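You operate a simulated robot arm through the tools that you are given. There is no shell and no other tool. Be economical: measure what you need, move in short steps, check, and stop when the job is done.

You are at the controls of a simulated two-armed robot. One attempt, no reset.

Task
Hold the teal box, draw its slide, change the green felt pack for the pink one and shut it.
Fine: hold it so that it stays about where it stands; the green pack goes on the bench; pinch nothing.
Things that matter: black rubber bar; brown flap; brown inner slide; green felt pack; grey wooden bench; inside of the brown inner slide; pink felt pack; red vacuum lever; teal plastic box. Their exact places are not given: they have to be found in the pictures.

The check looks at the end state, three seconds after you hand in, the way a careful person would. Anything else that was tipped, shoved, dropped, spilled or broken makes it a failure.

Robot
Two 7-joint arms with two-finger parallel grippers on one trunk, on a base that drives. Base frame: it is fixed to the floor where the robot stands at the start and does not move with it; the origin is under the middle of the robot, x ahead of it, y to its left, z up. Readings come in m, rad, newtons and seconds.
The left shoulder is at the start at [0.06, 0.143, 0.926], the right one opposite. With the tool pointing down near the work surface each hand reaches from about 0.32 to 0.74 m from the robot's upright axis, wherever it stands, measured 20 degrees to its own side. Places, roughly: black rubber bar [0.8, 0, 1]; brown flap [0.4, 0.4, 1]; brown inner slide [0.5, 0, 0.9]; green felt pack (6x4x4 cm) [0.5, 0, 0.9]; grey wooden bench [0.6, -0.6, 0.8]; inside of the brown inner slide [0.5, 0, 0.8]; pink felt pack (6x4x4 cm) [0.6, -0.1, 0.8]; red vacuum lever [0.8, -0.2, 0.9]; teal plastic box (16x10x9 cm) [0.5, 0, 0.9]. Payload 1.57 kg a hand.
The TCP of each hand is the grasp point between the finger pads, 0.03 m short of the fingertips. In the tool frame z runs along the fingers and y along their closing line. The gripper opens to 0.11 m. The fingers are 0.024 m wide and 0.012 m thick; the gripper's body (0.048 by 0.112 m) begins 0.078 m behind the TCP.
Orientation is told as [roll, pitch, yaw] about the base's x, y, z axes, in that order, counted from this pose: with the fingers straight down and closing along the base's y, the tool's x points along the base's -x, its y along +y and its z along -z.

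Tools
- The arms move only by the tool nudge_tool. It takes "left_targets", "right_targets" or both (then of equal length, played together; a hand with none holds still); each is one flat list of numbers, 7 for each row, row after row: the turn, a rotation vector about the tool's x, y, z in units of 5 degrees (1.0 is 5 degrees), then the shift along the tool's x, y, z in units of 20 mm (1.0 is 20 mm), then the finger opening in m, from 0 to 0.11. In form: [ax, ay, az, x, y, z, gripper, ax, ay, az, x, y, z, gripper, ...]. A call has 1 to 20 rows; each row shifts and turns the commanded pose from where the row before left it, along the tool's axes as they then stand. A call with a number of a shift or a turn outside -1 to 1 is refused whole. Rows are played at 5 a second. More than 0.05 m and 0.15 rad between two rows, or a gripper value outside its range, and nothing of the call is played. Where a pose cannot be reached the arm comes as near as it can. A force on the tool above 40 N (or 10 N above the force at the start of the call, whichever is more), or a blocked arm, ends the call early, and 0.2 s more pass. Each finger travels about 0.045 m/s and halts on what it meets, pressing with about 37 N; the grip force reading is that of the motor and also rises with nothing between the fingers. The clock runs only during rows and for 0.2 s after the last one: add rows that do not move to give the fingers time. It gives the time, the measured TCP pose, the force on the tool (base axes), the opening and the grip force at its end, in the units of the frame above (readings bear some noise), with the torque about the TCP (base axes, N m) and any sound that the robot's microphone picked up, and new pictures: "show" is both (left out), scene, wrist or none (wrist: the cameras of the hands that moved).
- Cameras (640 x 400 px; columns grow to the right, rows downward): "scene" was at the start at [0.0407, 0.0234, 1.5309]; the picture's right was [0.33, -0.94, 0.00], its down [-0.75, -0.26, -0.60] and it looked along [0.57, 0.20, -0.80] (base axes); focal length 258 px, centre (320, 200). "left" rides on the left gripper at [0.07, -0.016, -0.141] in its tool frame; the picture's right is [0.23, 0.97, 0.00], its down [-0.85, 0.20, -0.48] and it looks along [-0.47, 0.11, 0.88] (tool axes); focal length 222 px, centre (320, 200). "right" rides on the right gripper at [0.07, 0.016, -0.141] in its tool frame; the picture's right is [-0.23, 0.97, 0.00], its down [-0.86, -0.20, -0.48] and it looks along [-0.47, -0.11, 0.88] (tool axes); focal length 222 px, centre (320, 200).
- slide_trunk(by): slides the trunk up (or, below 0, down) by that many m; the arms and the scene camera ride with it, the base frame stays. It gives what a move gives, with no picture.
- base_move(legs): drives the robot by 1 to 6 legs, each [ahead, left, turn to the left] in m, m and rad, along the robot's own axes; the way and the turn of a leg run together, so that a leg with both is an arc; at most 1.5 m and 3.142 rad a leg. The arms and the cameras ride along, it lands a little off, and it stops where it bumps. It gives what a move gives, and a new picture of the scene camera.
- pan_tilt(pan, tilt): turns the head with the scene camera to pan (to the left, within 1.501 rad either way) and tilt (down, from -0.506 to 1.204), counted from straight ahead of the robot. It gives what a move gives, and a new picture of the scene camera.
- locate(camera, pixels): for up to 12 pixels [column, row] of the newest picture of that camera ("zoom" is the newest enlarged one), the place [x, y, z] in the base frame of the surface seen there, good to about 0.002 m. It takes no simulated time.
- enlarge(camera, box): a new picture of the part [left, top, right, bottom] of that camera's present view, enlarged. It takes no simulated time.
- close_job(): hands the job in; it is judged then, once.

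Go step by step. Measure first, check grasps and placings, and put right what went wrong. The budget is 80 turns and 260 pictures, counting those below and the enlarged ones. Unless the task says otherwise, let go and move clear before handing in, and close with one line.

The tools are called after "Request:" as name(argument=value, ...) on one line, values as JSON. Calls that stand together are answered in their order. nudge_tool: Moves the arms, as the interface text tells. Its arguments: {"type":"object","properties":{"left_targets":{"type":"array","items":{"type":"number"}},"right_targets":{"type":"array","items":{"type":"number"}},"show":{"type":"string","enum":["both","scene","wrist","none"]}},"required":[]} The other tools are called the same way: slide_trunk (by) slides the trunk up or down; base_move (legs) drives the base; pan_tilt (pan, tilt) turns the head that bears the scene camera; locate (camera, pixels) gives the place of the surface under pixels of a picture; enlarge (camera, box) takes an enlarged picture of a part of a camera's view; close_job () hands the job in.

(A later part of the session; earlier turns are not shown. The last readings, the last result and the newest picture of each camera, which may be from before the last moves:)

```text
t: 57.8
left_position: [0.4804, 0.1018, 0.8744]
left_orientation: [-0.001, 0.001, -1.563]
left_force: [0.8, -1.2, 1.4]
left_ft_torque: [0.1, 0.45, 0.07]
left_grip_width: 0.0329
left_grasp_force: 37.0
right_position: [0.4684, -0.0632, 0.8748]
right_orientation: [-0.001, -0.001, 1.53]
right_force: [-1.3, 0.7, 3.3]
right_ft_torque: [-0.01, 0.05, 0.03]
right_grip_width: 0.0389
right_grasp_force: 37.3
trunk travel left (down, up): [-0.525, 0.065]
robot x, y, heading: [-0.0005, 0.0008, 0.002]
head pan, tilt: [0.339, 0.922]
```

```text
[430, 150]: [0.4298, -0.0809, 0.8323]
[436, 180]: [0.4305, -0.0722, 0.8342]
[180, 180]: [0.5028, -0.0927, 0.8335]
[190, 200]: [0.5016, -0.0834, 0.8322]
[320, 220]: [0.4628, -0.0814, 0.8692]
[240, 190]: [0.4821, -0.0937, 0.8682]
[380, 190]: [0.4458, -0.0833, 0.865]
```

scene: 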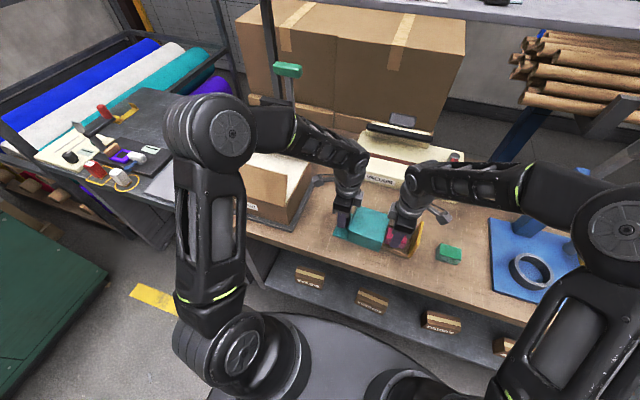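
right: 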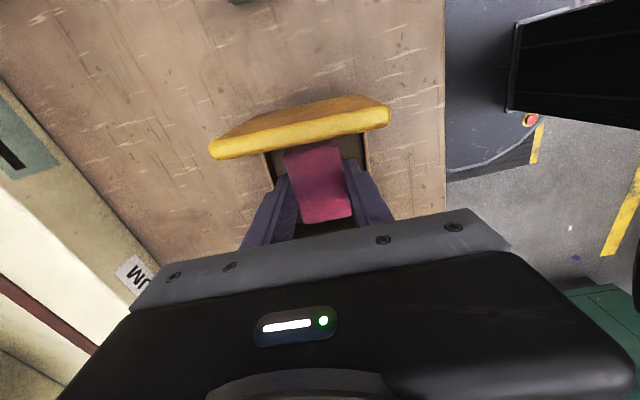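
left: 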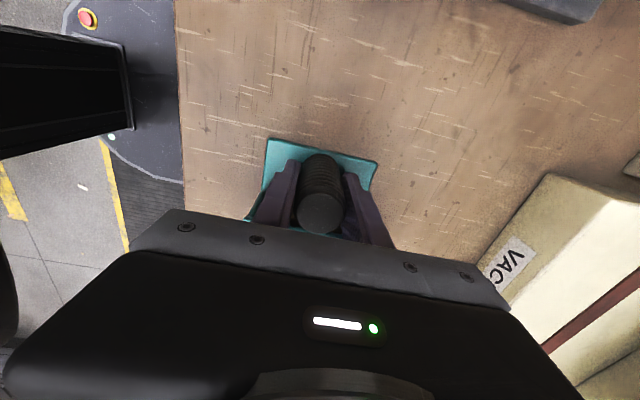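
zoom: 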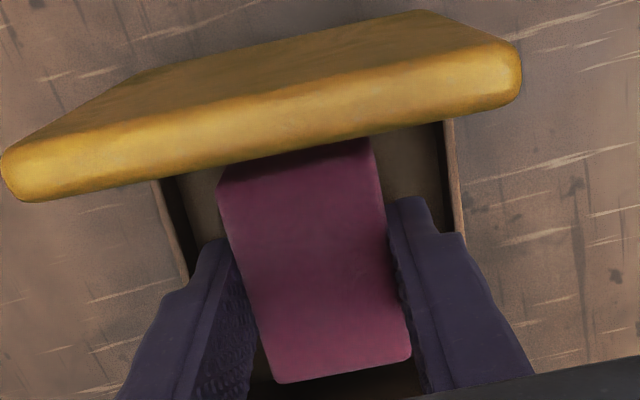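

Seated: top at 0.869, same as the green one was, 3 N contact. Open only to 45 mm (inside the walls), lift clear.

Request:
nudge_tool(right_targets=[0, 0, 0, 0, 0, 0, 0.041, 0, 0, 0, 0, 0, 0, 0.044, 0, 0, 0, 0, 0, 0, 0.045, 0, 0, 0, 0, 0, 0, 0.045, 0, 0, 0, 0, 0, -0.4, 0.045, 0, 0, 0, 0, 0, -0.6, 0.045, 0, 0, 0, 0, 0, -1, 0.045, 0, 0, 0, 0, 0, -1, 0.05, 0, 0, 0, 0, 0, -1, 0.06, 0, 0, 0, 0, 0, -1, 0.06, 0, 0, 0, 0, 0, -1, 0.06, 0, 0, 0, 0, 0, -1, 0.06, 0, 0, 0, 0, 0, -1, 0.06, 0, 0, 0, 0, 0, 0, 0.06])

Request:
enlarge(camera="right", box=[240, 90, 400, 230])

Request:
enlarge(camera="scene", box=[330, 175, 450, 265])

```text
t: 60.8
left_position: [0.479, 0.1025, 0.8733]
left_orientation: [0.0, -0.002, -1.563]
left_force: [-0.7, -0.4, 4.8]
left_ft_torque: [-0.15, 0.46, 0.07]
left_grip_width: 0.0331
left_grasp_force: 37.3
right_position: [0.4685, -0.0631, 1.0317]
right_orientation: [0.0, 0.001, 1.531]
right_force: [0.0, 0.1, 0.4]
right_ft_torque: [-0.01, 0.02, -0.01]
right_grip_width: 0.0598
right_grasp_force: 0.1
trunk travel left (down, up): [-0.525, 0.065]
robot x, y, heading: [0.0008, -0.002, -0.003]
head pan, tilt: [0.339, 0.922]
```

scene: 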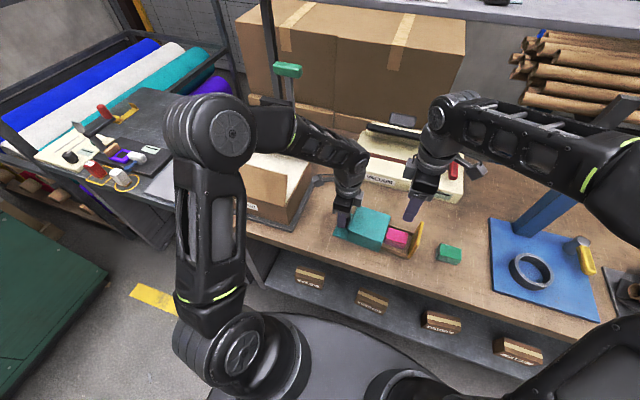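
right: 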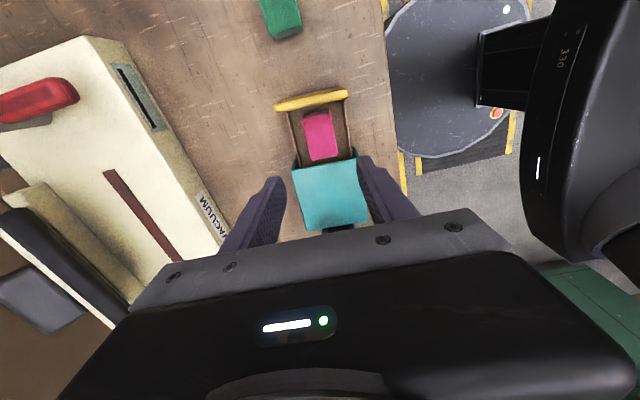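

```text
2.86 times, centred on (320, 160) of right
```

zoom: 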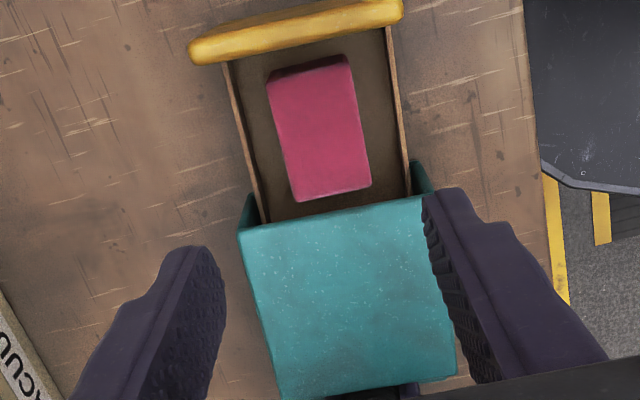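

```text
4.44 times, centred on (390, 220) of scene
```

zoom: 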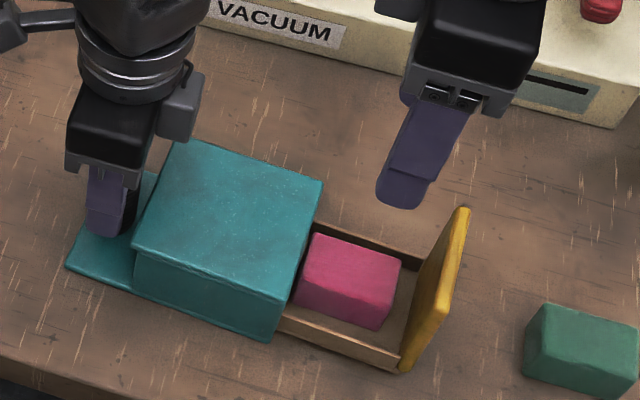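

Pink lies squarely inside the slide below the rim of the box roof. I'll shut it by pushing the plate's outer face with closed fingers: back off along the slide axis to y≈−0.152, close, and descend (green pack edge is at −0.192).

Request:
nudge_tool(right_targets=[0, 0, 0, 0.9, 0, 0, 0.04, 0, 0, 0, 0.9, 0, 0, 0.02, 0, 0, 0, 0.9, 0, 0, 0.0, 0, 0, 0, 0.9, 0, 0, 0.0, 0, 0, 0, 0.85, 0, 0, 0.0, 0, 0, 0, 0, 0, 1, 0.0, 0, 0, 0, 0, 0, 1, 0.0, 0, 0, 0, 0, 0, 1, 0.0, 0, 0, 0, 0, 0, 1, 0.0, 0, 0, 0, 0, 0, 1, 0.0, 0, 0, 0, 0, 0, 0, 0.0])

Request:
enlarge(camera="scene", box=[340, 165, 480, 270])

Request:
enlarge(camera="right", box=[200, 60, 440, 240])

```text
t: 63.2
left_position: [0.4792, 0.1025, 0.8733]
left_orientation: [0.0, 0.001, -1.561]
left_force: [-0.9, -0.3, 3.6]
left_ft_torque: [0.0, 0.51, 0.1]
left_grip_width: 0.0334
left_grasp_force: 36.8
right_position: [0.4638, -0.1537, 0.9375]
right_orientation: [-0.001, -0.001, 1.533]
right_force: [0.0, 0.7, -0.2]
right_ft_torque: [-0.03, -0.01, -0.02]
right_grip_width: 0.0
right_grasp_force: 21.4
trunk travel left (down, up): [-0.525, 0.065]
robot x, y, heading: [0.0003, -0.0005, 0.003]
head pan, tilt: [0.339, 0.922]
```

scene: 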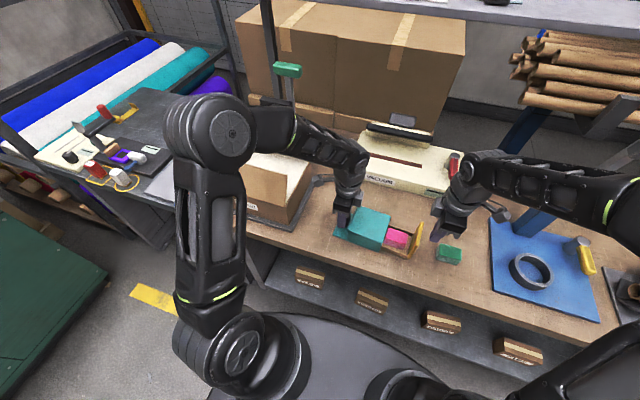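
right: 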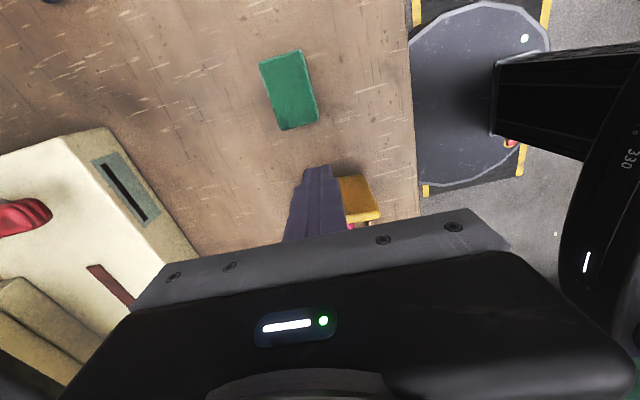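

```text
3.81 times, centred on (410, 218) of scene
```

zoom: 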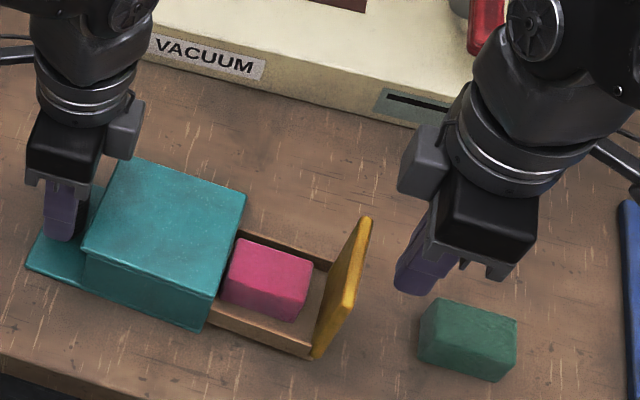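

```text
2.22 times, centred on (320, 150) of right
```

zoom: 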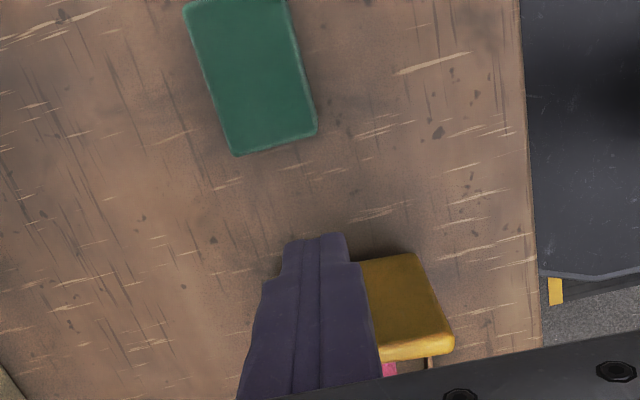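

Clear on both sides. Descend to mid-plate height, then push along the slide axis about 30 mm after contact.

Request:
nudge_tool(right_targets=[0, 0, 0, 0, 0, 0.9, 0.0, 0, 0, 0, 0, 0, 0.9, 0.0, 0, 0, 0, 0, 0, 0.9, 0.0, 0, 0, 0, 0, 0, 0.85, 0.0, 0, 0, 0, -0.4, 0, 0, 0.0, 0, 0, 0, -0.4, 0, 0, 0.0, 0, 0, 0, -0.3, 0, 0, 0.0, 0, 0, 0, -0.25, 0, 0, 0.0, 0, 0, 0, -0.25, 0, 0, 0.0, 0, 0, 0, -0.25, 0, 0, 0.0, 0, 0, 0, -0.25, 0, 0, 0.0, 0, 0, 0, -0.25, 0, 0, 0.0, 0, 0, 0, -0.25, 0, 0, 0.0])

Request:
enlarge(camera="scene", box=[330, 175, 450, 265])

```text
t: 66.0
left_position: [0.4796, 0.1022, 0.873]
left_orientation: [0.001, -0.001, -1.562]
left_force: [0.2, 3.6, 0.4]
left_ft_torque: [-0.01, -0.08, 0.06]
left_grip_width: 0.0332
left_grasp_force: 37.5
right_position: [0.4697, -0.1028, 0.8644]
right_orientation: [0.0, -0.001, 1.529]
right_force: [0.3, -3.2, -0.2]
right_ft_torque: [0.1, 0.05, -0.02]
right_grip_width: 0.0
right_grasp_force: 21.2
trunk travel left (down, up): [-0.525, 0.065]
robot x, y, heading: [-0.0027, -0.001, -0.0]
head pan, tilt: [0.339, 0.922]
```

scene: 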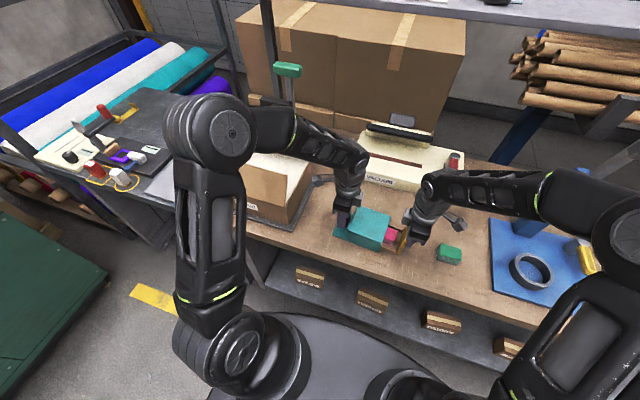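
right: 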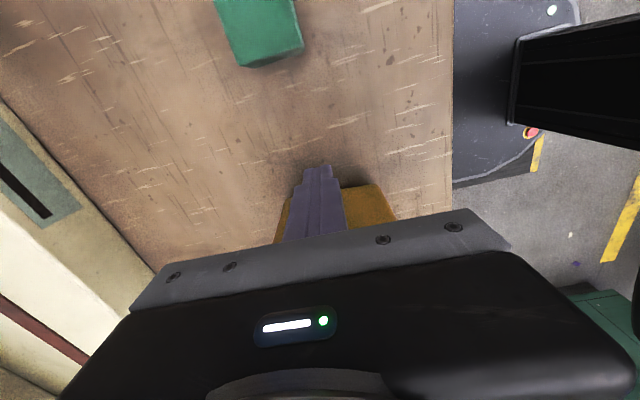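

```text
4.44 times, centred on (390, 220) of scene
```

zoom: 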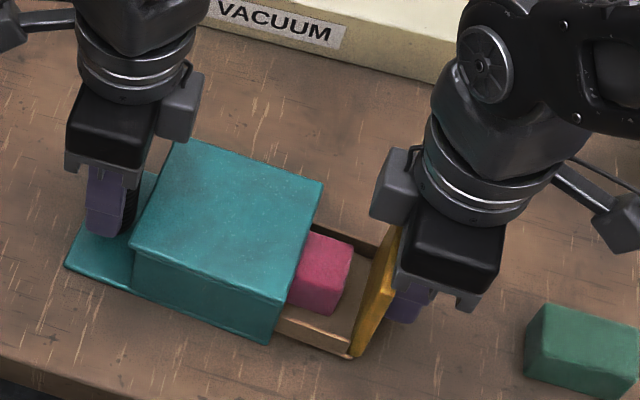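

It slides in with ~3 N and the pink pack enters freely. Push another 38 mm.

Request:
nudge_tool(right_targets=[0, 0, 0, -0.25, 0, 0, 0.0, 0, 0, 0, -0.25, 0, 0, 0.0, 0, 0, 0, -0.25, 0, 0, 0.0, 0, 0, 0, -0.25, 0, 0, 0.0, 0, 0, 0, -0.25, 0, 0, 0.0, 0, 0, 0, -0.25, 0, 0, 0.0, 0, 0, 0, -0.25, 0, 0, 0.0, 0, 0, 0, -0.15, 0, 0, 0.0])

Request:
enlarge(camera="scene", box=[330, 175, 450, 265])

```text
t: 67.8
left_position: [0.48, 0.1021, 0.873]
left_orientation: [0.0, 0.0, -1.562]
left_force: [-0.6, 2.3, 1.6]
left_ft_torque: [-0.01, 0.34, 0.1]
left_grip_width: 0.0333
left_grasp_force: 37.2
right_position: [0.4674, -0.0646, 0.8646]
right_orientation: [0.0, 0.0, 1.531]
right_force: [-2.0, -1.6, 0.8]
right_ft_torque: [0.11, -0.06, -0.04]
right_grip_width: 0.0
right_grasp_force: 21.6
trunk travel left (down, up): [-0.525, 0.065]
robot x, y, heading: [-0.0003, 0.0022, 0.003]
head pan, tilt: [0.339, 0.922]
```

scene: 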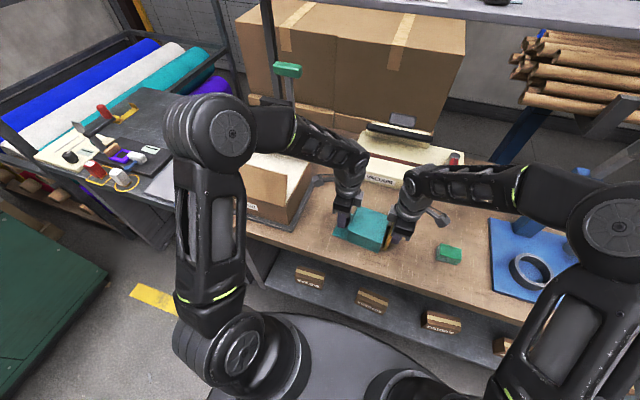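
right: 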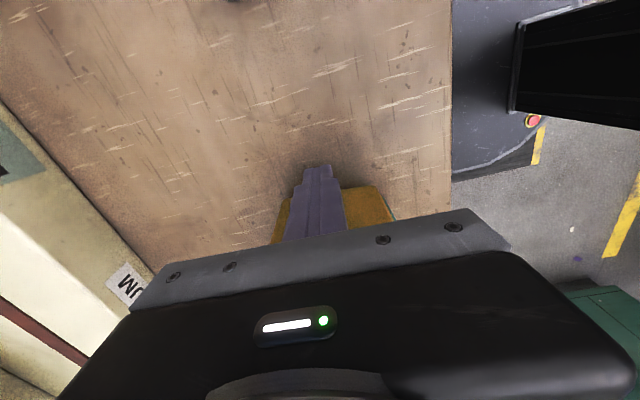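

```text
4.44 times, centred on (390, 220) of scene
```

zoom: 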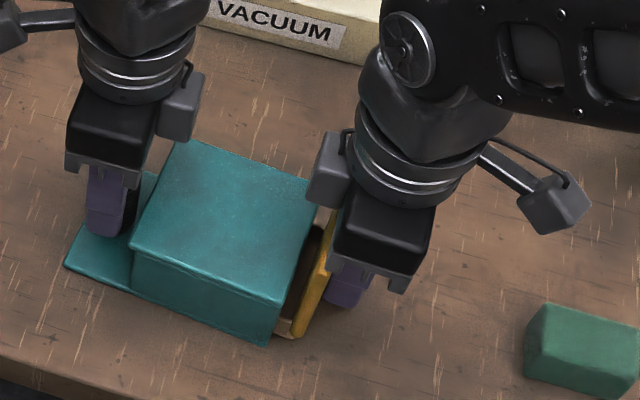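

About 15 mm gap remains. Push in small steps until the stop is felt.

Request:
nudge_tool(right_targets=[0, 0, 0, -0.2, 0, 0, 0.0, 0, 0, 0, -0.2, 0, 0, 0.0, 0, 0, 0, -0.1, 0, 0, 0.0, 0, 0, 0, 0, 0, 0, 0.0], show="scene")

Request:
enlarge(camera="scene", box=[340, 190, 420, 260])

```text
t: 68.8
left_position: [0.479, 0.1032, 0.8729]
left_orientation: [0.0, 0.002, -1.563]
left_force: [0.6, 7.6, 2.4]
left_ft_torque: [-0.44, 0.46, 0.15]
left_grip_width: 0.0329
left_grasp_force: 36.9
right_position: [0.4699, -0.0543, 0.8624]
right_orientation: [-0.001, 0.001, 1.532]
right_force: [-0.6, -9.3, 0.7]
right_ft_torque: [0.54, -0.1, -0.15]
right_grip_width: 0.0001
right_grasp_force: 21.3
trunk travel left (down, up): [-0.525, 0.065]
robot x, y, heading: [0.0015, -0.0014, -0.001]
head pan, tilt: [0.339, 0.922]
```

scene: 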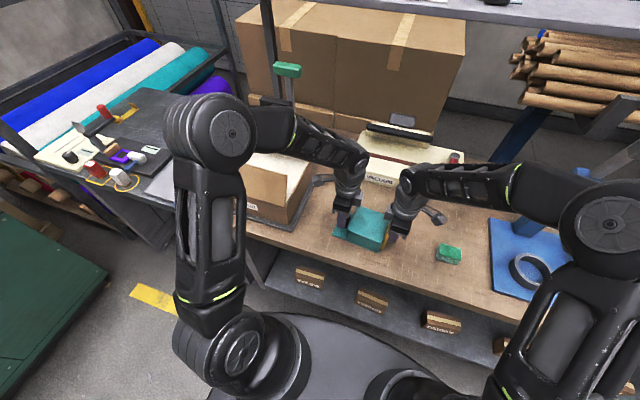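

```text
5.71 times, centred on (380, 225) of scene
```

zoom: 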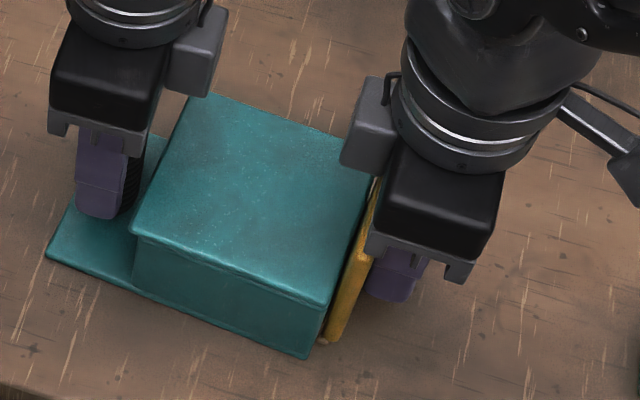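

Resistance rose to 9 N with the plate at its original place (outer face ≈ −0.042). One more 1.6 mm press to confirm it is the stop.

Request:
nudge_tool(right_targets=[0, 0, 0, -0.08, 0, 0, 0.0, 0, 0, 0, 0, 0, 0, 0.0], show="none")

```text
t: 69.4
left_position: [0.4797, 0.1021, 0.8734]
left_orientation: [0.001, 0.002, -1.561]
left_force: [1.5, 16.2, 2.7]
left_ft_torque: [-0.25, 0.35, 0.17]
left_grip_width: 0.0329
left_grasp_force: 36.8
right_position: [0.4709, -0.0534, 0.8633]
right_orientation: [-0.001, 0.003, 1.528]
right_force: [-0.3, -16.5, -1.2]
right_ft_torque: [0.54, -0.17, -0.26]
right_grip_width: 0.0003
right_grasp_force: 21.7
trunk travel left (down, up): [-0.525, 0.065]
robot x, y, heading: [-0.0008, 0.0022, -0.001]
head pan, tilt: [0.339, 0.922]
```

Firm stop: it is shut. Back the right hand off 30 mm and raise it, then look.

Request:
nudge_tool(right_targets=[0, 0, 0, 0.3, 0, 0, 0.0, 0, 0, 0, 0.6, 0, 0, 0.0, 0, 0, 0, 0.8, 0, 0, 0.0, 0, 0, 0, 0.6, 0, -0.5, 0.0, 0, 0, 0, 0, 0, -1, 0.0, 0, 0, 0, 0, 0, -1, 0.0, 0, 0, 0, 0, 0, -1, 0.0, 0, 0, 0, 0, 0, -1, 0.0, 0, 0, 0, 0, 0, -1, 0.0, 0, 0, 0, 0, 0, -1, 0.0, 0, 0, 0, 0.9, 0, -1, 0.0, 0, 0, 0, 0.9, 0, -1, 0.0, 0, 0, 0, 0.9, 0, 0, 0.0, 0, 0, 0, 0.9, 0, 0, 0.0, 0, 0, 0, 0.9, 0, 0, 0.0, 0, 0, 0, 0, 0, 0, 0.0])

Request:
enlarge(camera="scene", box=[340, 190, 420, 260])

Request:
locate(camera="zoom", pixels=[[212, 100], [360, 150], [135, 228], [320, 300], [52, 255], [395, 190], [365, 270], [350, 250]])

```text
t: 72.8
left_position: [0.4777, 0.1012, 0.8735]
left_orientation: [0.0, 0.001, -1.562]
left_force: [-0.2, -0.7, -0.3]
left_ft_torque: [0.21, -0.04, 0.05]
left_grip_width: 0.0324
left_grasp_force: 36.8
right_position: [0.4635, -0.1887, 1.0352]
right_orientation: [0.0, 0.0, 1.53]
right_force: [0.1, -0.5, 0.7]
right_ft_torque: [-0.01, -0.02, 0.01]
right_grip_width: 0.0001
right_grasp_force: 21.3
trunk travel left (down, up): [-0.525, 0.065]
robot x, y, heading: [-0.0003, 0.004, -0.003]
head pan, tilt: [0.339, 0.922]
```

scene: 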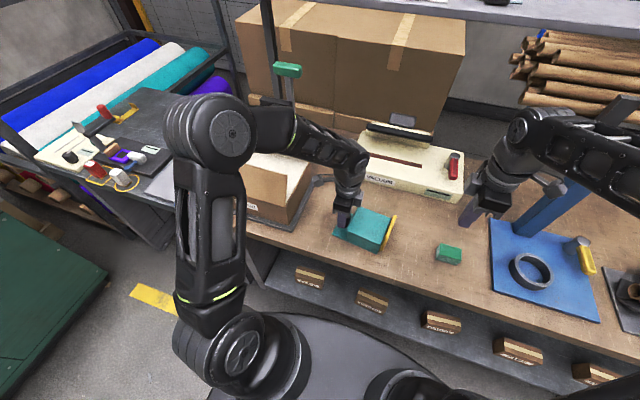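
right: 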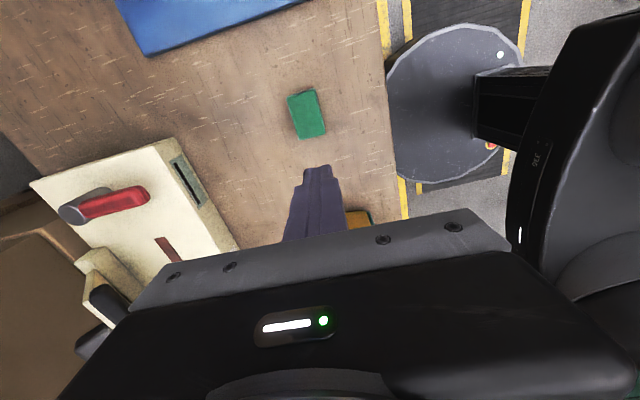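

```text
5.71 times, centred on (380, 225) of scene
```

zoom: 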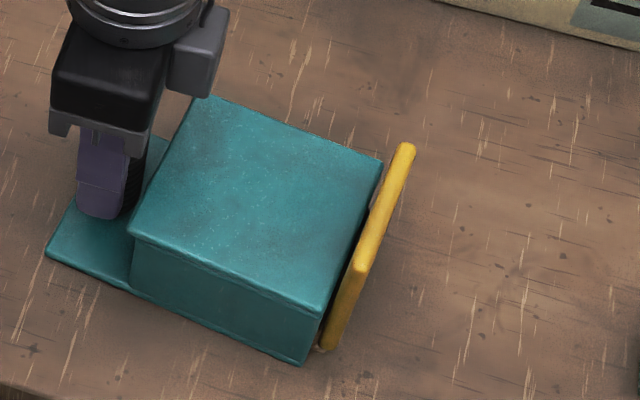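

```text
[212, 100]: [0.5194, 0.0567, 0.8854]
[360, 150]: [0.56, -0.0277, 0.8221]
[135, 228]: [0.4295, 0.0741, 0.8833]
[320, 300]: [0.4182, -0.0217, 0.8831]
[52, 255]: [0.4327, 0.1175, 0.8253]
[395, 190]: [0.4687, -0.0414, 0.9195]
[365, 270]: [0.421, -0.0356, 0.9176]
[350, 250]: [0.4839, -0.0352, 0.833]
```

The slide is shut, but the box has turned about −6.5° around the post (front near corner at x 0.418 vs 0.436). I'll turn it back with the left wrist about the post, in small steps.

Request:
nudge_tool(left_targets=[0, 0, -0.3, 0, 0, 0, 0.0, 0, 0, -0.3, 0, 0, 0, 0.0, 0, 0, -0.35, 0, 0, 0, 0.0, 0, 0, -0.35, 0, 0, 0, 0.0, 0, 0, 0, 0, 0, 0, 0.0], show="scene")

Request:
enlarge(camera="scene", box=[340, 190, 420, 260])

Request:
locate(camera="zoom", pixels=[[212, 105], [135, 228], [315, 295], [52, 255], [400, 160], [365, 260]])

```text
t: 74.0
left_position: [0.4791, 0.1012, 0.8732]
left_orientation: [0.001, -0.001, -1.448]
left_force: [-2.9, 1.6, 7.7]
left_ft_torque: [0.12, 0.26, 0.0]
left_grip_width: 0.0325
left_grasp_force: 37.6
right_position: [0.4629, -0.1885, 1.0346]
right_orientation: [0.0, 0.002, 1.529]
right_force: [-0.1, -0.1, -1.3]
right_ft_torque: [0.0, -0.01, 0.01]
right_grip_width: 0.0
right_grasp_force: 21.5
trunk travel left (down, up): [-0.525, 0.065]
robot x, y, heading: [-0.0017, -0.0023, -0.003]
head pan, tilt: [0.339, 0.922]
```

scene: 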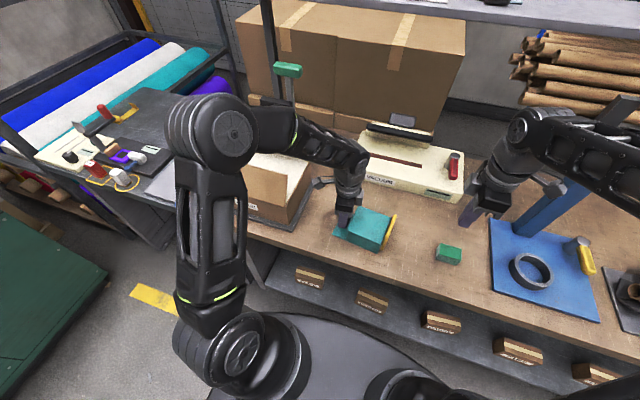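

```text
5.71 times, centred on (380, 225) of scene
```

zoom: 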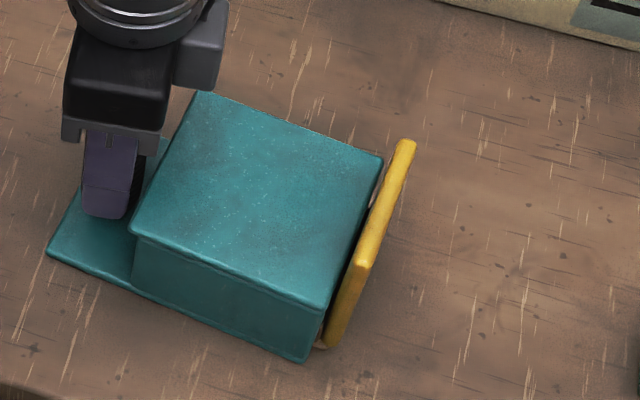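

```text
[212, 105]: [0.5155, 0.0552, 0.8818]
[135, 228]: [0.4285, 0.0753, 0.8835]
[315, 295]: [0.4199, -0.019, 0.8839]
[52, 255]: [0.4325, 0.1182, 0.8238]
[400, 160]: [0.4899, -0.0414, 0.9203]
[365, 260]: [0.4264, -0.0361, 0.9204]
```

Mostly slipped; it only came back ~1°. I'll nudge the box's near front side with the closed right fingers instead; first bring that hand around to x≈0.38, y≈−0.005, high.

Request:
nudge_tool(right_targets=[0, 0, 0, 0, 0.9, 0, 0.0, 0, 0, 0, 0, 0.9, 0, 0.0, 0, 0, 0, 0, 0.9, 0, 0.0, 0, 0, 0, 0, 0.9, 0, 0.0, 0, 0, 0, 0, 0.9, 0, 0.0, 0, 0, 0, -0.92, 0, 0, 0.0, 0, 0, 0, -0.92, 0, 0, 0.0, 0, 0, 0, -0.92, 0, 0, 0.0, 0, 0, 0, -0.92, 0, 0, 0.0, 0, 0, 0, -0.92, 0, 0, 0.0, 0, 0, 0, -0.92, 0, 0, 0.0, 0, 0, 0, -0.92, 0, 0, 0.0, 0, 0, 0, -0.92, 0, 0, 0.0, 0, 0, 0, -0.92, 0, 0, 0.0, 0, 0, 0, -0.92, 0, 0, 0.0, 0, 0, 0, 0, 0, 1, 0.0, 0, 0, 0, 0, 0, 1, 0.0, 0, 0, 0, 0, 0, 1, 0.0, 0, 0, 0, 0, 0, 0, 0.0])

Request:
enlarge(camera="scene", box=[320, 180, 430, 280])

```text
t: 78.0
left_position: [0.4796, 0.1014, 0.8731]
left_orientation: [0.002, 0.0, -1.448]
left_force: [1.0, 0.6, 8.9]
left_ft_torque: [-0.07, 0.23, 0.07]
left_grip_width: 0.0326
left_grasp_force: 36.6
right_position: [0.381, -0.0013, 0.9736]
right_orientation: [0.001, 0.0, 1.532]
right_force: [0.2, -0.5, 1.2]
right_ft_torque: [0.01, -0.01, 0.02]
right_grip_width: 0.0
right_grasp_force: 21.8
trunk travel left (down, up): [-0.525, 0.065]
robot x, y, heading: [-0.0017, 0.0002, 0.002]
head pan, tilt: [0.339, 0.922]
```

scene: 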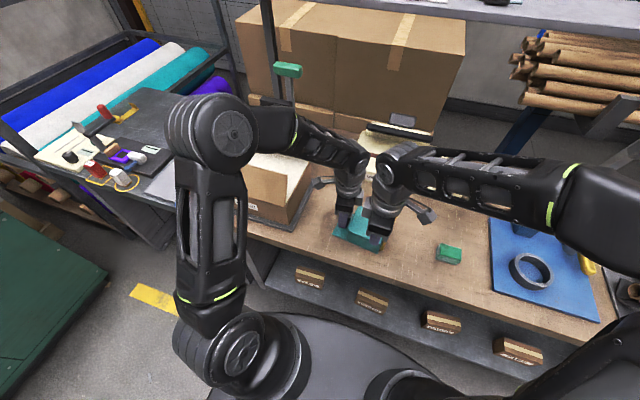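
right: 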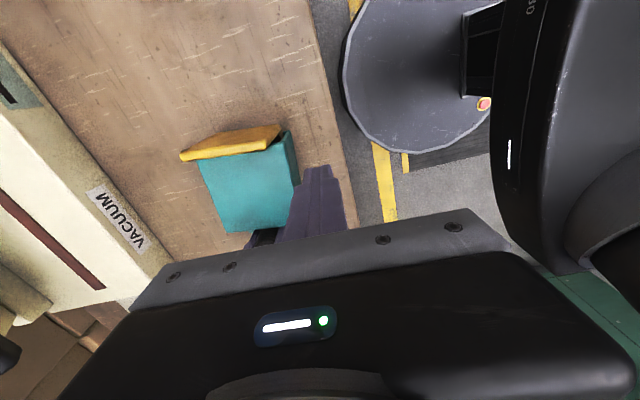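

```text
4.00 times, centred on (375, 230) of scene
```

zoom: 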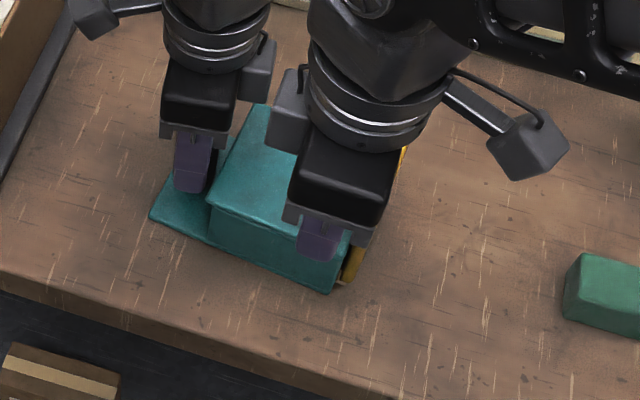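

Fingers have ~25 mm clearance to the near face. Descend, then push +x slowly by 33 mm total and check.

Request:
nudge_tool(right_targets=[0, 0, 0, 0, 0, 0.9, 0.0, 0, 0, 0, 0, 0, 0.9, 0.0, 0, 0, 0, 0, 0, 0.9, 0.0, 0, 0, 0, 0, 0, 0.9, 0.0, 0, 0, 0, 0, 0, 0.9, 0.0, 0, 0, 0, 0, 0, 0.9, 0.0, 0, 0, 0, 0, -0.3, 0, 0.0, 0, 0, 0, 0, -0.3, 0, 0.0, 0, 0, 0, 0, -0.2, 0, 0.0, 0, 0, 0, 0, -0.2, 0, 0.0, 0, 0, 0, 0, -0.2, 0, 0.0, 0, 0, 0, 0, -0.2, 0, 0.0, 0, 0, 0, 0, -0.2, 0, 0.0, 0, 0, 0, 0, 0, 0, 0.0])

Request:
enlarge(camera="right", box=[140, 80, 380, 240])

Request:
locate(camera="right", pixels=[[215, 145], [280, 130], [200, 170], [285, 150], [240, 180], [230, 210]])

```text
t: 81.0
left_position: [0.48, 0.1018, 0.8723]
left_orientation: [0.003, 0.0, -1.449]
left_force: [11.7, 9.8, 8.7]
left_ft_torque: [-0.49, 0.72, 0.62]
left_grip_width: 0.0329
left_grasp_force: 37.1
right_position: [0.4135, -0.0026, 0.8656]
right_orientation: [0.001, 0.0, 1.531]
right_force: [-11.9, -5.3, -4.4]
right_ft_torque: [-0.04, -0.02, 0.08]
right_grip_width: 0.0
right_grasp_force: 21.3
trunk travel left (down, up): [-0.525, 0.065]
robot x, y, heading: [-0.0019, 0.0005, 0.001]
head pan, tilt: [0.339, 0.922]
```

scene: 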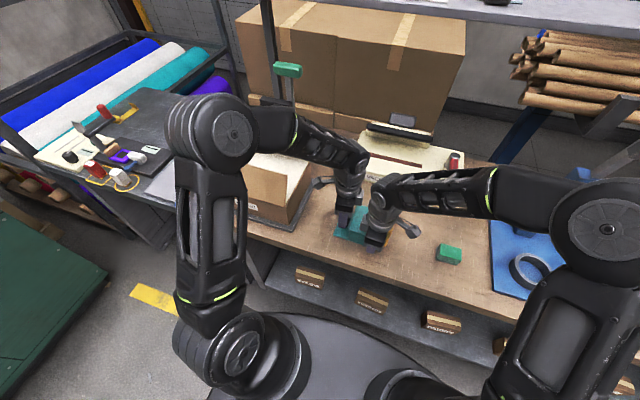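
right: 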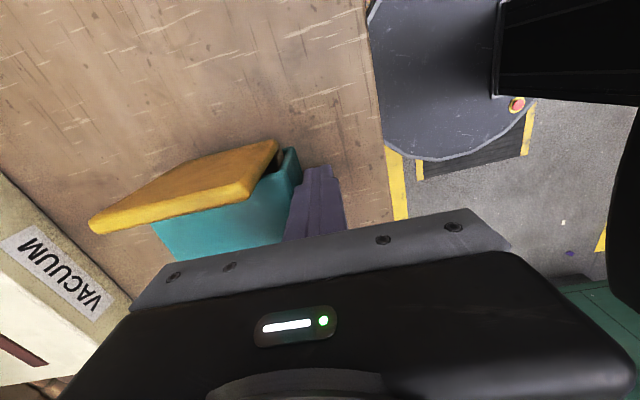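

```text
2.50 times, centred on (260, 160) of right
```

zoom: 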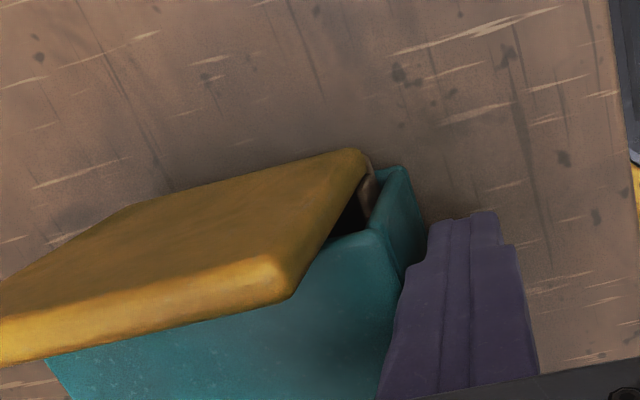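

```text
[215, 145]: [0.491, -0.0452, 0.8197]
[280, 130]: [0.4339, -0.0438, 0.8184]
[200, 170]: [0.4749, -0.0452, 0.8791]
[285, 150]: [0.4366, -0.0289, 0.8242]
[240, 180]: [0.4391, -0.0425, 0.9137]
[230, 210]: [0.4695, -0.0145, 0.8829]
```

Contact at ~12 N and the box is moving back. Push another 8 mm.

Request:
nudge_tool(right_targets=[0, 0, 0, 0, -0.15, 0, 0.0, 0, 0, 0, 0, -0.15, 0, 0.0, 0, 0, 0, 0, -0.1, 0, 0.0, 0, 0, 0, 0, 0, 0, 0.0], show="wrist")

Request:
enlarge(camera="right", box=[80, 120, 320, 270])

Request:
locate(camera="zoom", pixels=[[30, 280], [400, 180], [200, 230], [250, 330], [470, 200]])

```text
t: 82.0
left_position: [0.4781, 0.1017, 0.8724]
left_orientation: [0.0, -0.002, -1.45]
left_force: [5.0, 3.2, 1.0]
left_ft_torque: [0.01, 0.09, 0.25]
left_grip_width: 0.0334
left_grasp_force: 37.0
right_position: [0.4225, -0.0004, 0.867]
right_orientation: [-0.003, -0.001, 1.529]
right_force: [-3.9, -1.9, -2.8]
right_ft_torque: [-0.05, 0.0, -0.01]
right_grip_width: 0.0
right_grasp_force: 21.7
trunk travel left (down, up): [-0.525, 0.065]
robot x, y, heading: [-0.0044, 0.0019, -0.004]
head pan, tilt: [0.339, 0.922]
```

right: 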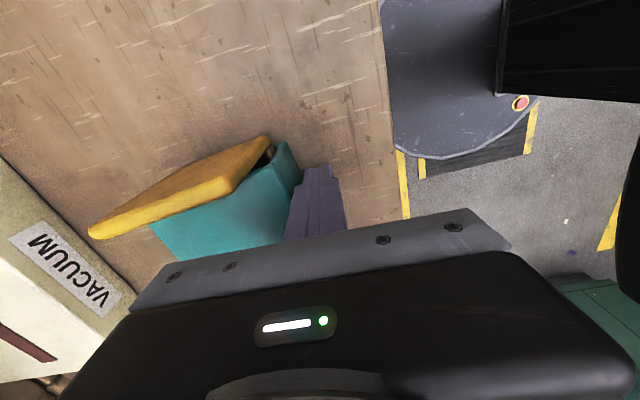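

```text
2.67 times, centred on (200, 195) of right
```

zoom: 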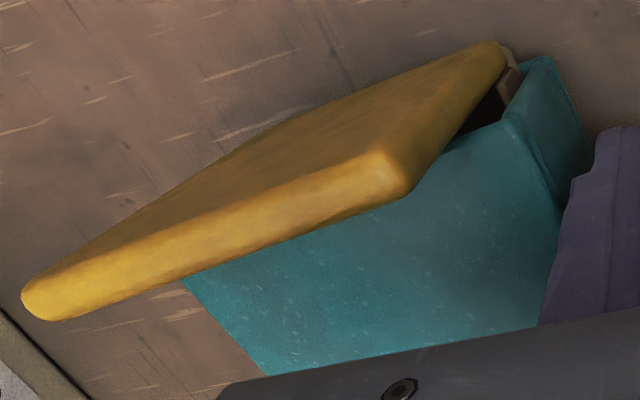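

```text
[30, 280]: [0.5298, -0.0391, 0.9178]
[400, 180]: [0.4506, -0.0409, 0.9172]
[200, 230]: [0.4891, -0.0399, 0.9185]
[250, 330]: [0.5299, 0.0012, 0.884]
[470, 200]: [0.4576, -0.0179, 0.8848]
```

The plate now reads nearly parallel to x. Back the right hand off and measure the whole box.

Request:
nudge_tool(right_targets=[0, 0, 0, 0, 0.5, 0, 0.0, 0, 0, 0, 0, 0.8, 0, 0.0, 0, 0, 0, 0, 0.8, 0, 0.0, 0, 0, 0, 0, 0, -1, 0.0, 0, 0, 0, 0, 0, -1, 0.0, 0, 0, 0, 0, 0, -1, 0.0, 0, 0, 0, 0, 0, -1, 0.0, 0, 0, 0, 0, 0, -1, 0.0, 0, 0, 0, 0, 0, -1, 0.0, 0, 0, 0, 0, 0, -1, 0.0, 0, 0, 0, 0.9, 0, -1, 0.0, 0, 0, 0, 0.9, 0, 0, 0.0, 0, 0, 0, 0.9, 0, 0, 0.0, 0, 0, 0, 0.9, 0, 0, 0.0, 0, 0, 0, 0.9, 0, 0, 0.0, 0, 0, 0, 0.9, 0, 0, 0.0, 0, 0, 0, 0.9, 0, 0, 0.0, 0, 0, 0, 0.9, 0, 0, 0.0, 0, 0, 0, 0.9, 0, 0, 0.0, 0, 0, 0, 0.9, 0, 0, 0.0], show="scene")

Request:
enlarge(camera="scene", box=[340, 190, 420, 260])

```text
t: 86.2
left_position: [0.4792, 0.1002, 0.8735]
left_orientation: [0.001, 0.0, -1.448]
left_force: [0.3, -1.3, 1.8]
left_ft_torque: [0.23, 0.36, 0.05]
left_grip_width: 0.0335
left_grasp_force: 36.8
right_position: [0.3749, -0.1808, 1.025]
right_orientation: [-0.001, -0.001, 1.529]
right_force: [-0.5, -1.4, -0.4]
right_ft_torque: [0.02, -0.04, -0.01]
right_grip_width: 0.0001
right_grasp_force: 21.2
trunk travel left (down, up): [-0.525, 0.065]
robot x, y, heading: [-0.0022, -0.0045, 0.0]
head pan, tilt: [0.339, 0.922]
```

scene: 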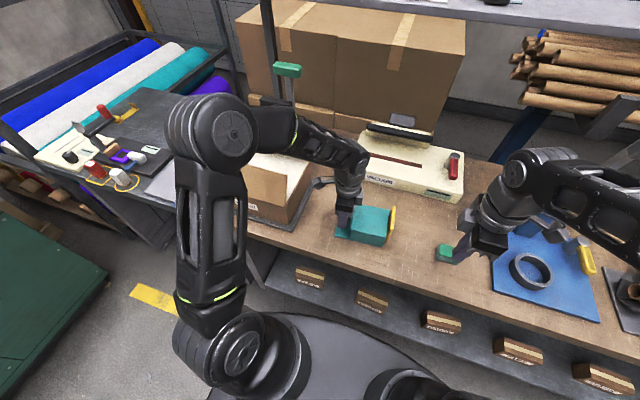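

```text
5.71 times, centred on (380, 225) of scene
```

zoom: 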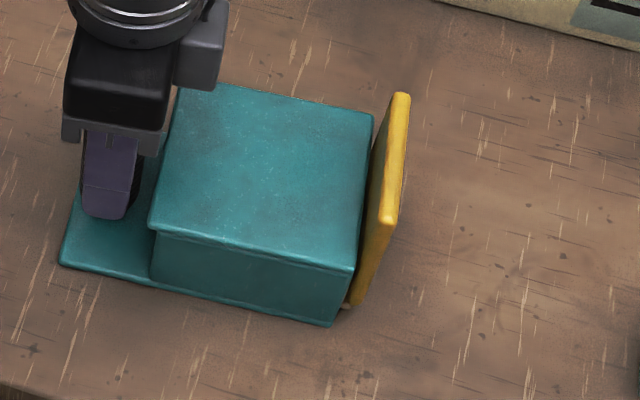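

Request:
locate(camera="zoom", pixels=[[225, 86], [365, 117], [155, 220], [348, 262], [65, 258], [402, 100], [390, 215], [355, 295]])

Request:
enlarge(camera="left", box=[240, 110, 400, 240])

```text
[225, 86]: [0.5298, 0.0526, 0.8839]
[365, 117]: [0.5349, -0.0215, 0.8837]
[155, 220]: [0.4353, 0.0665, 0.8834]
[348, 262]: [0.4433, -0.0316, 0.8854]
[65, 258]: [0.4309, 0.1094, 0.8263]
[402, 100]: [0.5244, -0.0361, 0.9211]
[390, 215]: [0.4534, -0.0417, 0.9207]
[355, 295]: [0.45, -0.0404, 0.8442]
```

```text
3.08 times, centred on (320, 175) of left
```

zoom: 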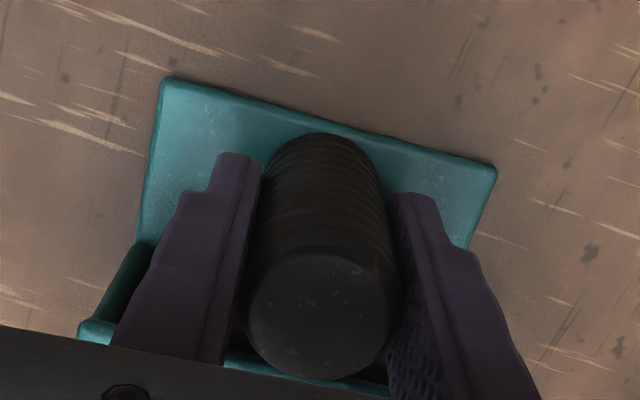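

The box is now turned only about +3° from its start pose (front ~8 mm off), slide still at its stop. I'll unwind the left wrist, which may take out a little more, then check.

Request:
nudge_tool(left_targets=[0, 0, 0.45, 0, 0, 0, 0.0, 0, 0, 0.45, 0, 0, 0, 0.0, 0, 0, 0.45, 0, 0, 0, 0.0, 0, 0, 0.45, 0, 0, 0, 0.0, 0, 0, 0.45, 0, 0, 0, 0.0, 0, 0, 0.45, 0, 0, 0, 0.0, 0, 0, 0, 0, 0, 0, 0.0], show="scene")

Request:
enlarge(camera="scene", box=[340, 190, 420, 260])

Request:
locate(camera="zoom", pixels=[[365, 120], [155, 222], [346, 262], [402, 102], [390, 215], [65, 258]])

```text
t: 87.8
left_position: [0.4797, 0.1015, 0.8726]
left_orientation: [0.0, 0.0, -1.686]
left_force: [0.1, -3.3, 9.5]
left_ft_torque: [-0.51, 0.72, 0.07]
left_grip_width: 0.0329
left_grasp_force: 36.7
right_position: [0.3748, -0.1809, 1.0259]
right_orientation: [-0.002, 0.001, 1.531]
right_force: [-0.5, 0.0, 0.2]
right_ft_torque: [-0.01, 0.01, 0.01]
right_grip_width: 0.0
right_grasp_force: 21.4
trunk travel left (down, up): [-0.525, 0.065]
robot x, y, heading: [-0.0032, 0.0067, 0.001]
head pan, tilt: [0.339, 0.922]
```

scene: 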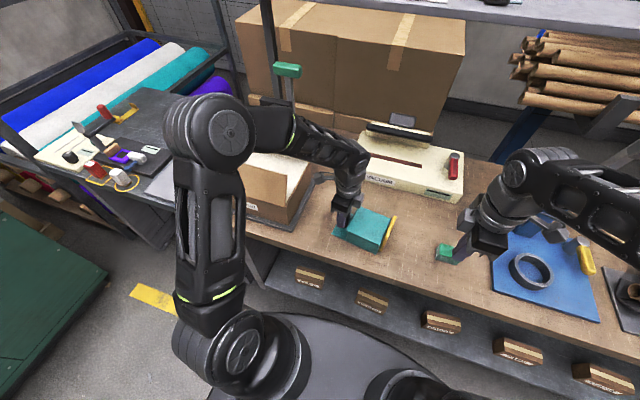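

```text
5.71 times, centred on (380, 225) of scene
```

zoom: 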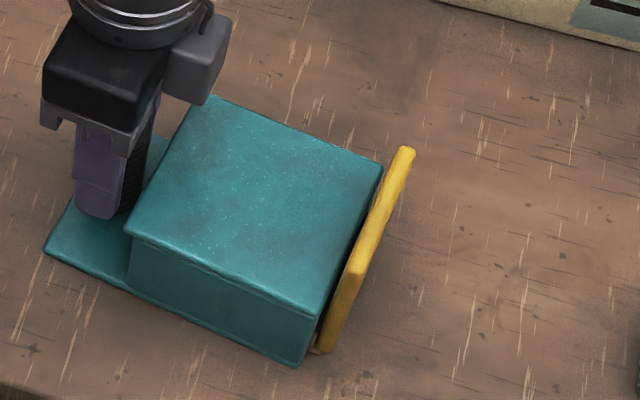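

```text
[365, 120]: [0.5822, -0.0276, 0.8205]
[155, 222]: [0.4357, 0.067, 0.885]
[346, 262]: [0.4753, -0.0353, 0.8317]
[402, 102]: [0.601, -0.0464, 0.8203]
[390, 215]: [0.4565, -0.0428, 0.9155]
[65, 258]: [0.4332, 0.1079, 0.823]
```

This time the box followed the wrist and overshot to about −7°. So the wrist does drive it, with some slack; turn back +11° and check.

Request:
nudge_tool(left_targets=[0, 0, -0.4, 0, 0, 0, 0.0, 0, 0, -0.4, 0, 0, 0, 0.0, 0, 0, -0.4, 0, 0, 0, 0.0, 0, 0, -0.4, 0, 0, 0, 0.0, 0, 0, -0.3, 0, 0, 0, 0.0, 0, 0, -0.3, 0, 0, 0, 0.0, 0, 0, 0, 0, 0, 0, 0.0], show="scene")

Request:
enlarge(camera="scene", box=[340, 190, 420, 260])

```text
t: 89.4
left_position: [0.4782, 0.1009, 0.8703]
left_orientation: [-0.002, 0.001, -1.492]
left_force: [3.9, 0.9, 9.6]
left_ft_torque: [-0.07, -0.05, 0.1]
left_grip_width: 0.0328
left_grasp_force: 36.6
right_position: [0.3746, -0.1803, 1.0262]
right_orientation: [-0.001, 0.001, 1.529]
right_force: [0.4, 0.2, -0.1]
right_ft_torque: [0.0, 0.02, 0.02]
right_grip_width: 0.0001
right_grasp_force: 20.8
trunk travel left (down, up): [-0.525, 0.065]
robot x, y, heading: [0.0024, -0.0031, 0.001]
head pan, tilt: [0.339, 0.922]
```

scene: 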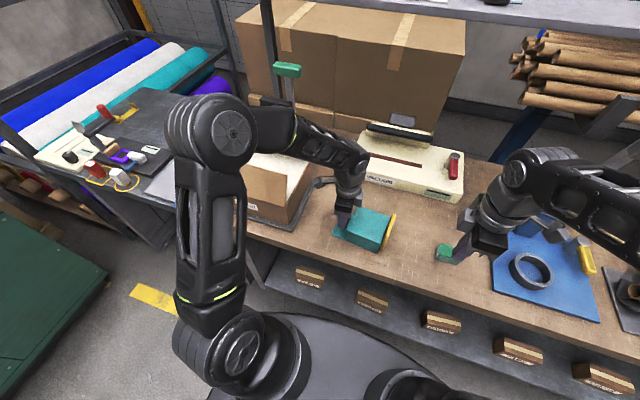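

```text
5.71 times, centred on (380, 225) of scene
```

zoom: 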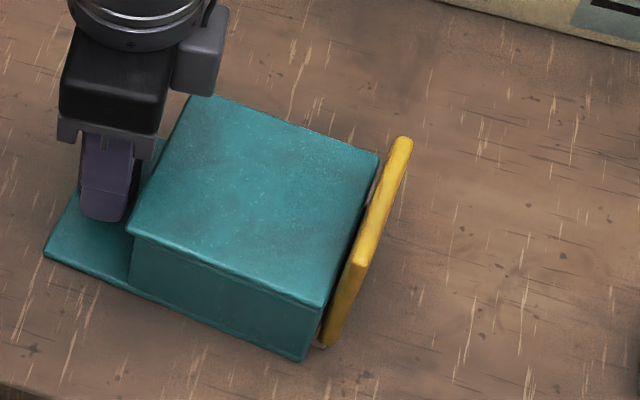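

Recovered ~2°; the far front corner is at zoom (380,155), target about (377,131). Turn a further 7°.

Request:
nudge_tool(left_targets=[0, 0, -0.35, 0, 0, 0, 0.0, 0, 0, -0.35, 0, 0, 0, 0.0, 0, 0, -0.35, 0, 0, 0, 0.0, 0, 0, -0.35, 0, 0, 0, 0.0, 0, 0, 0, 0, 0, 0, 0.0], show="scene")

Request:
enlarge(camera="scene", box=[340, 190, 420, 260])

```text
t: 90.6
left_position: [0.4785, 0.1019, 0.8721]
left_orientation: [-0.002, 0.001, -1.369]
left_force: [0.0, 0.5, 0.2]
left_ft_torque: [0.22, 0.03, -0.02]
left_grip_width: 0.0324
left_grasp_force: 36.8
right_position: [0.3755, -0.1806, 1.0249]
right_orientation: [0.0, 0.0, 1.529]
right_force: [-0.6, 0.1, -0.9]
right_ft_torque: [-0.01, 0.03, -0.02]
right_grip_width: 0.0001
right_grasp_force: 21.4
trunk travel left (down, up): [-0.525, 0.065]
robot x, y, heading: [0.0007, 0.0005, 0.0]
head pan, tilt: [0.339, 0.922]
```

scene: 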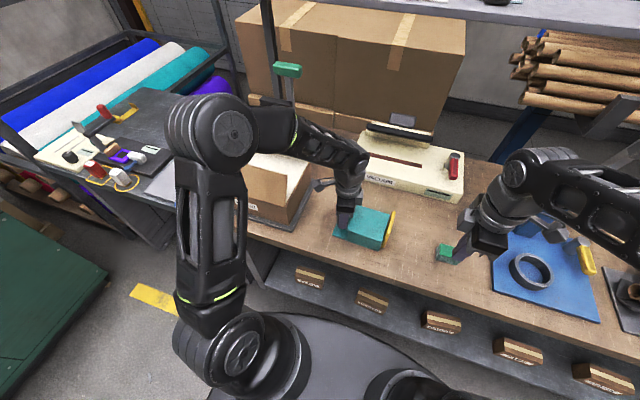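

```text
5.71 times, centred on (380, 225) of scene
```

zoom: 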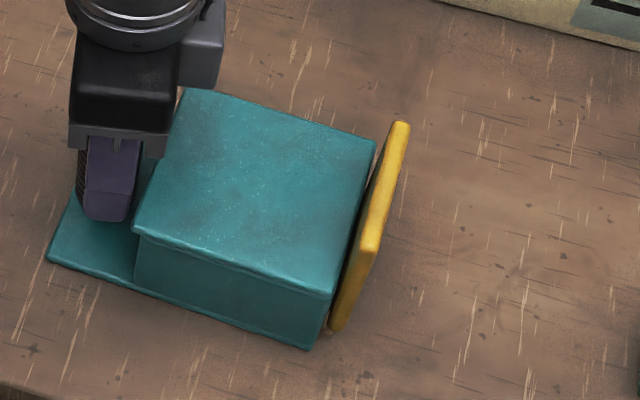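

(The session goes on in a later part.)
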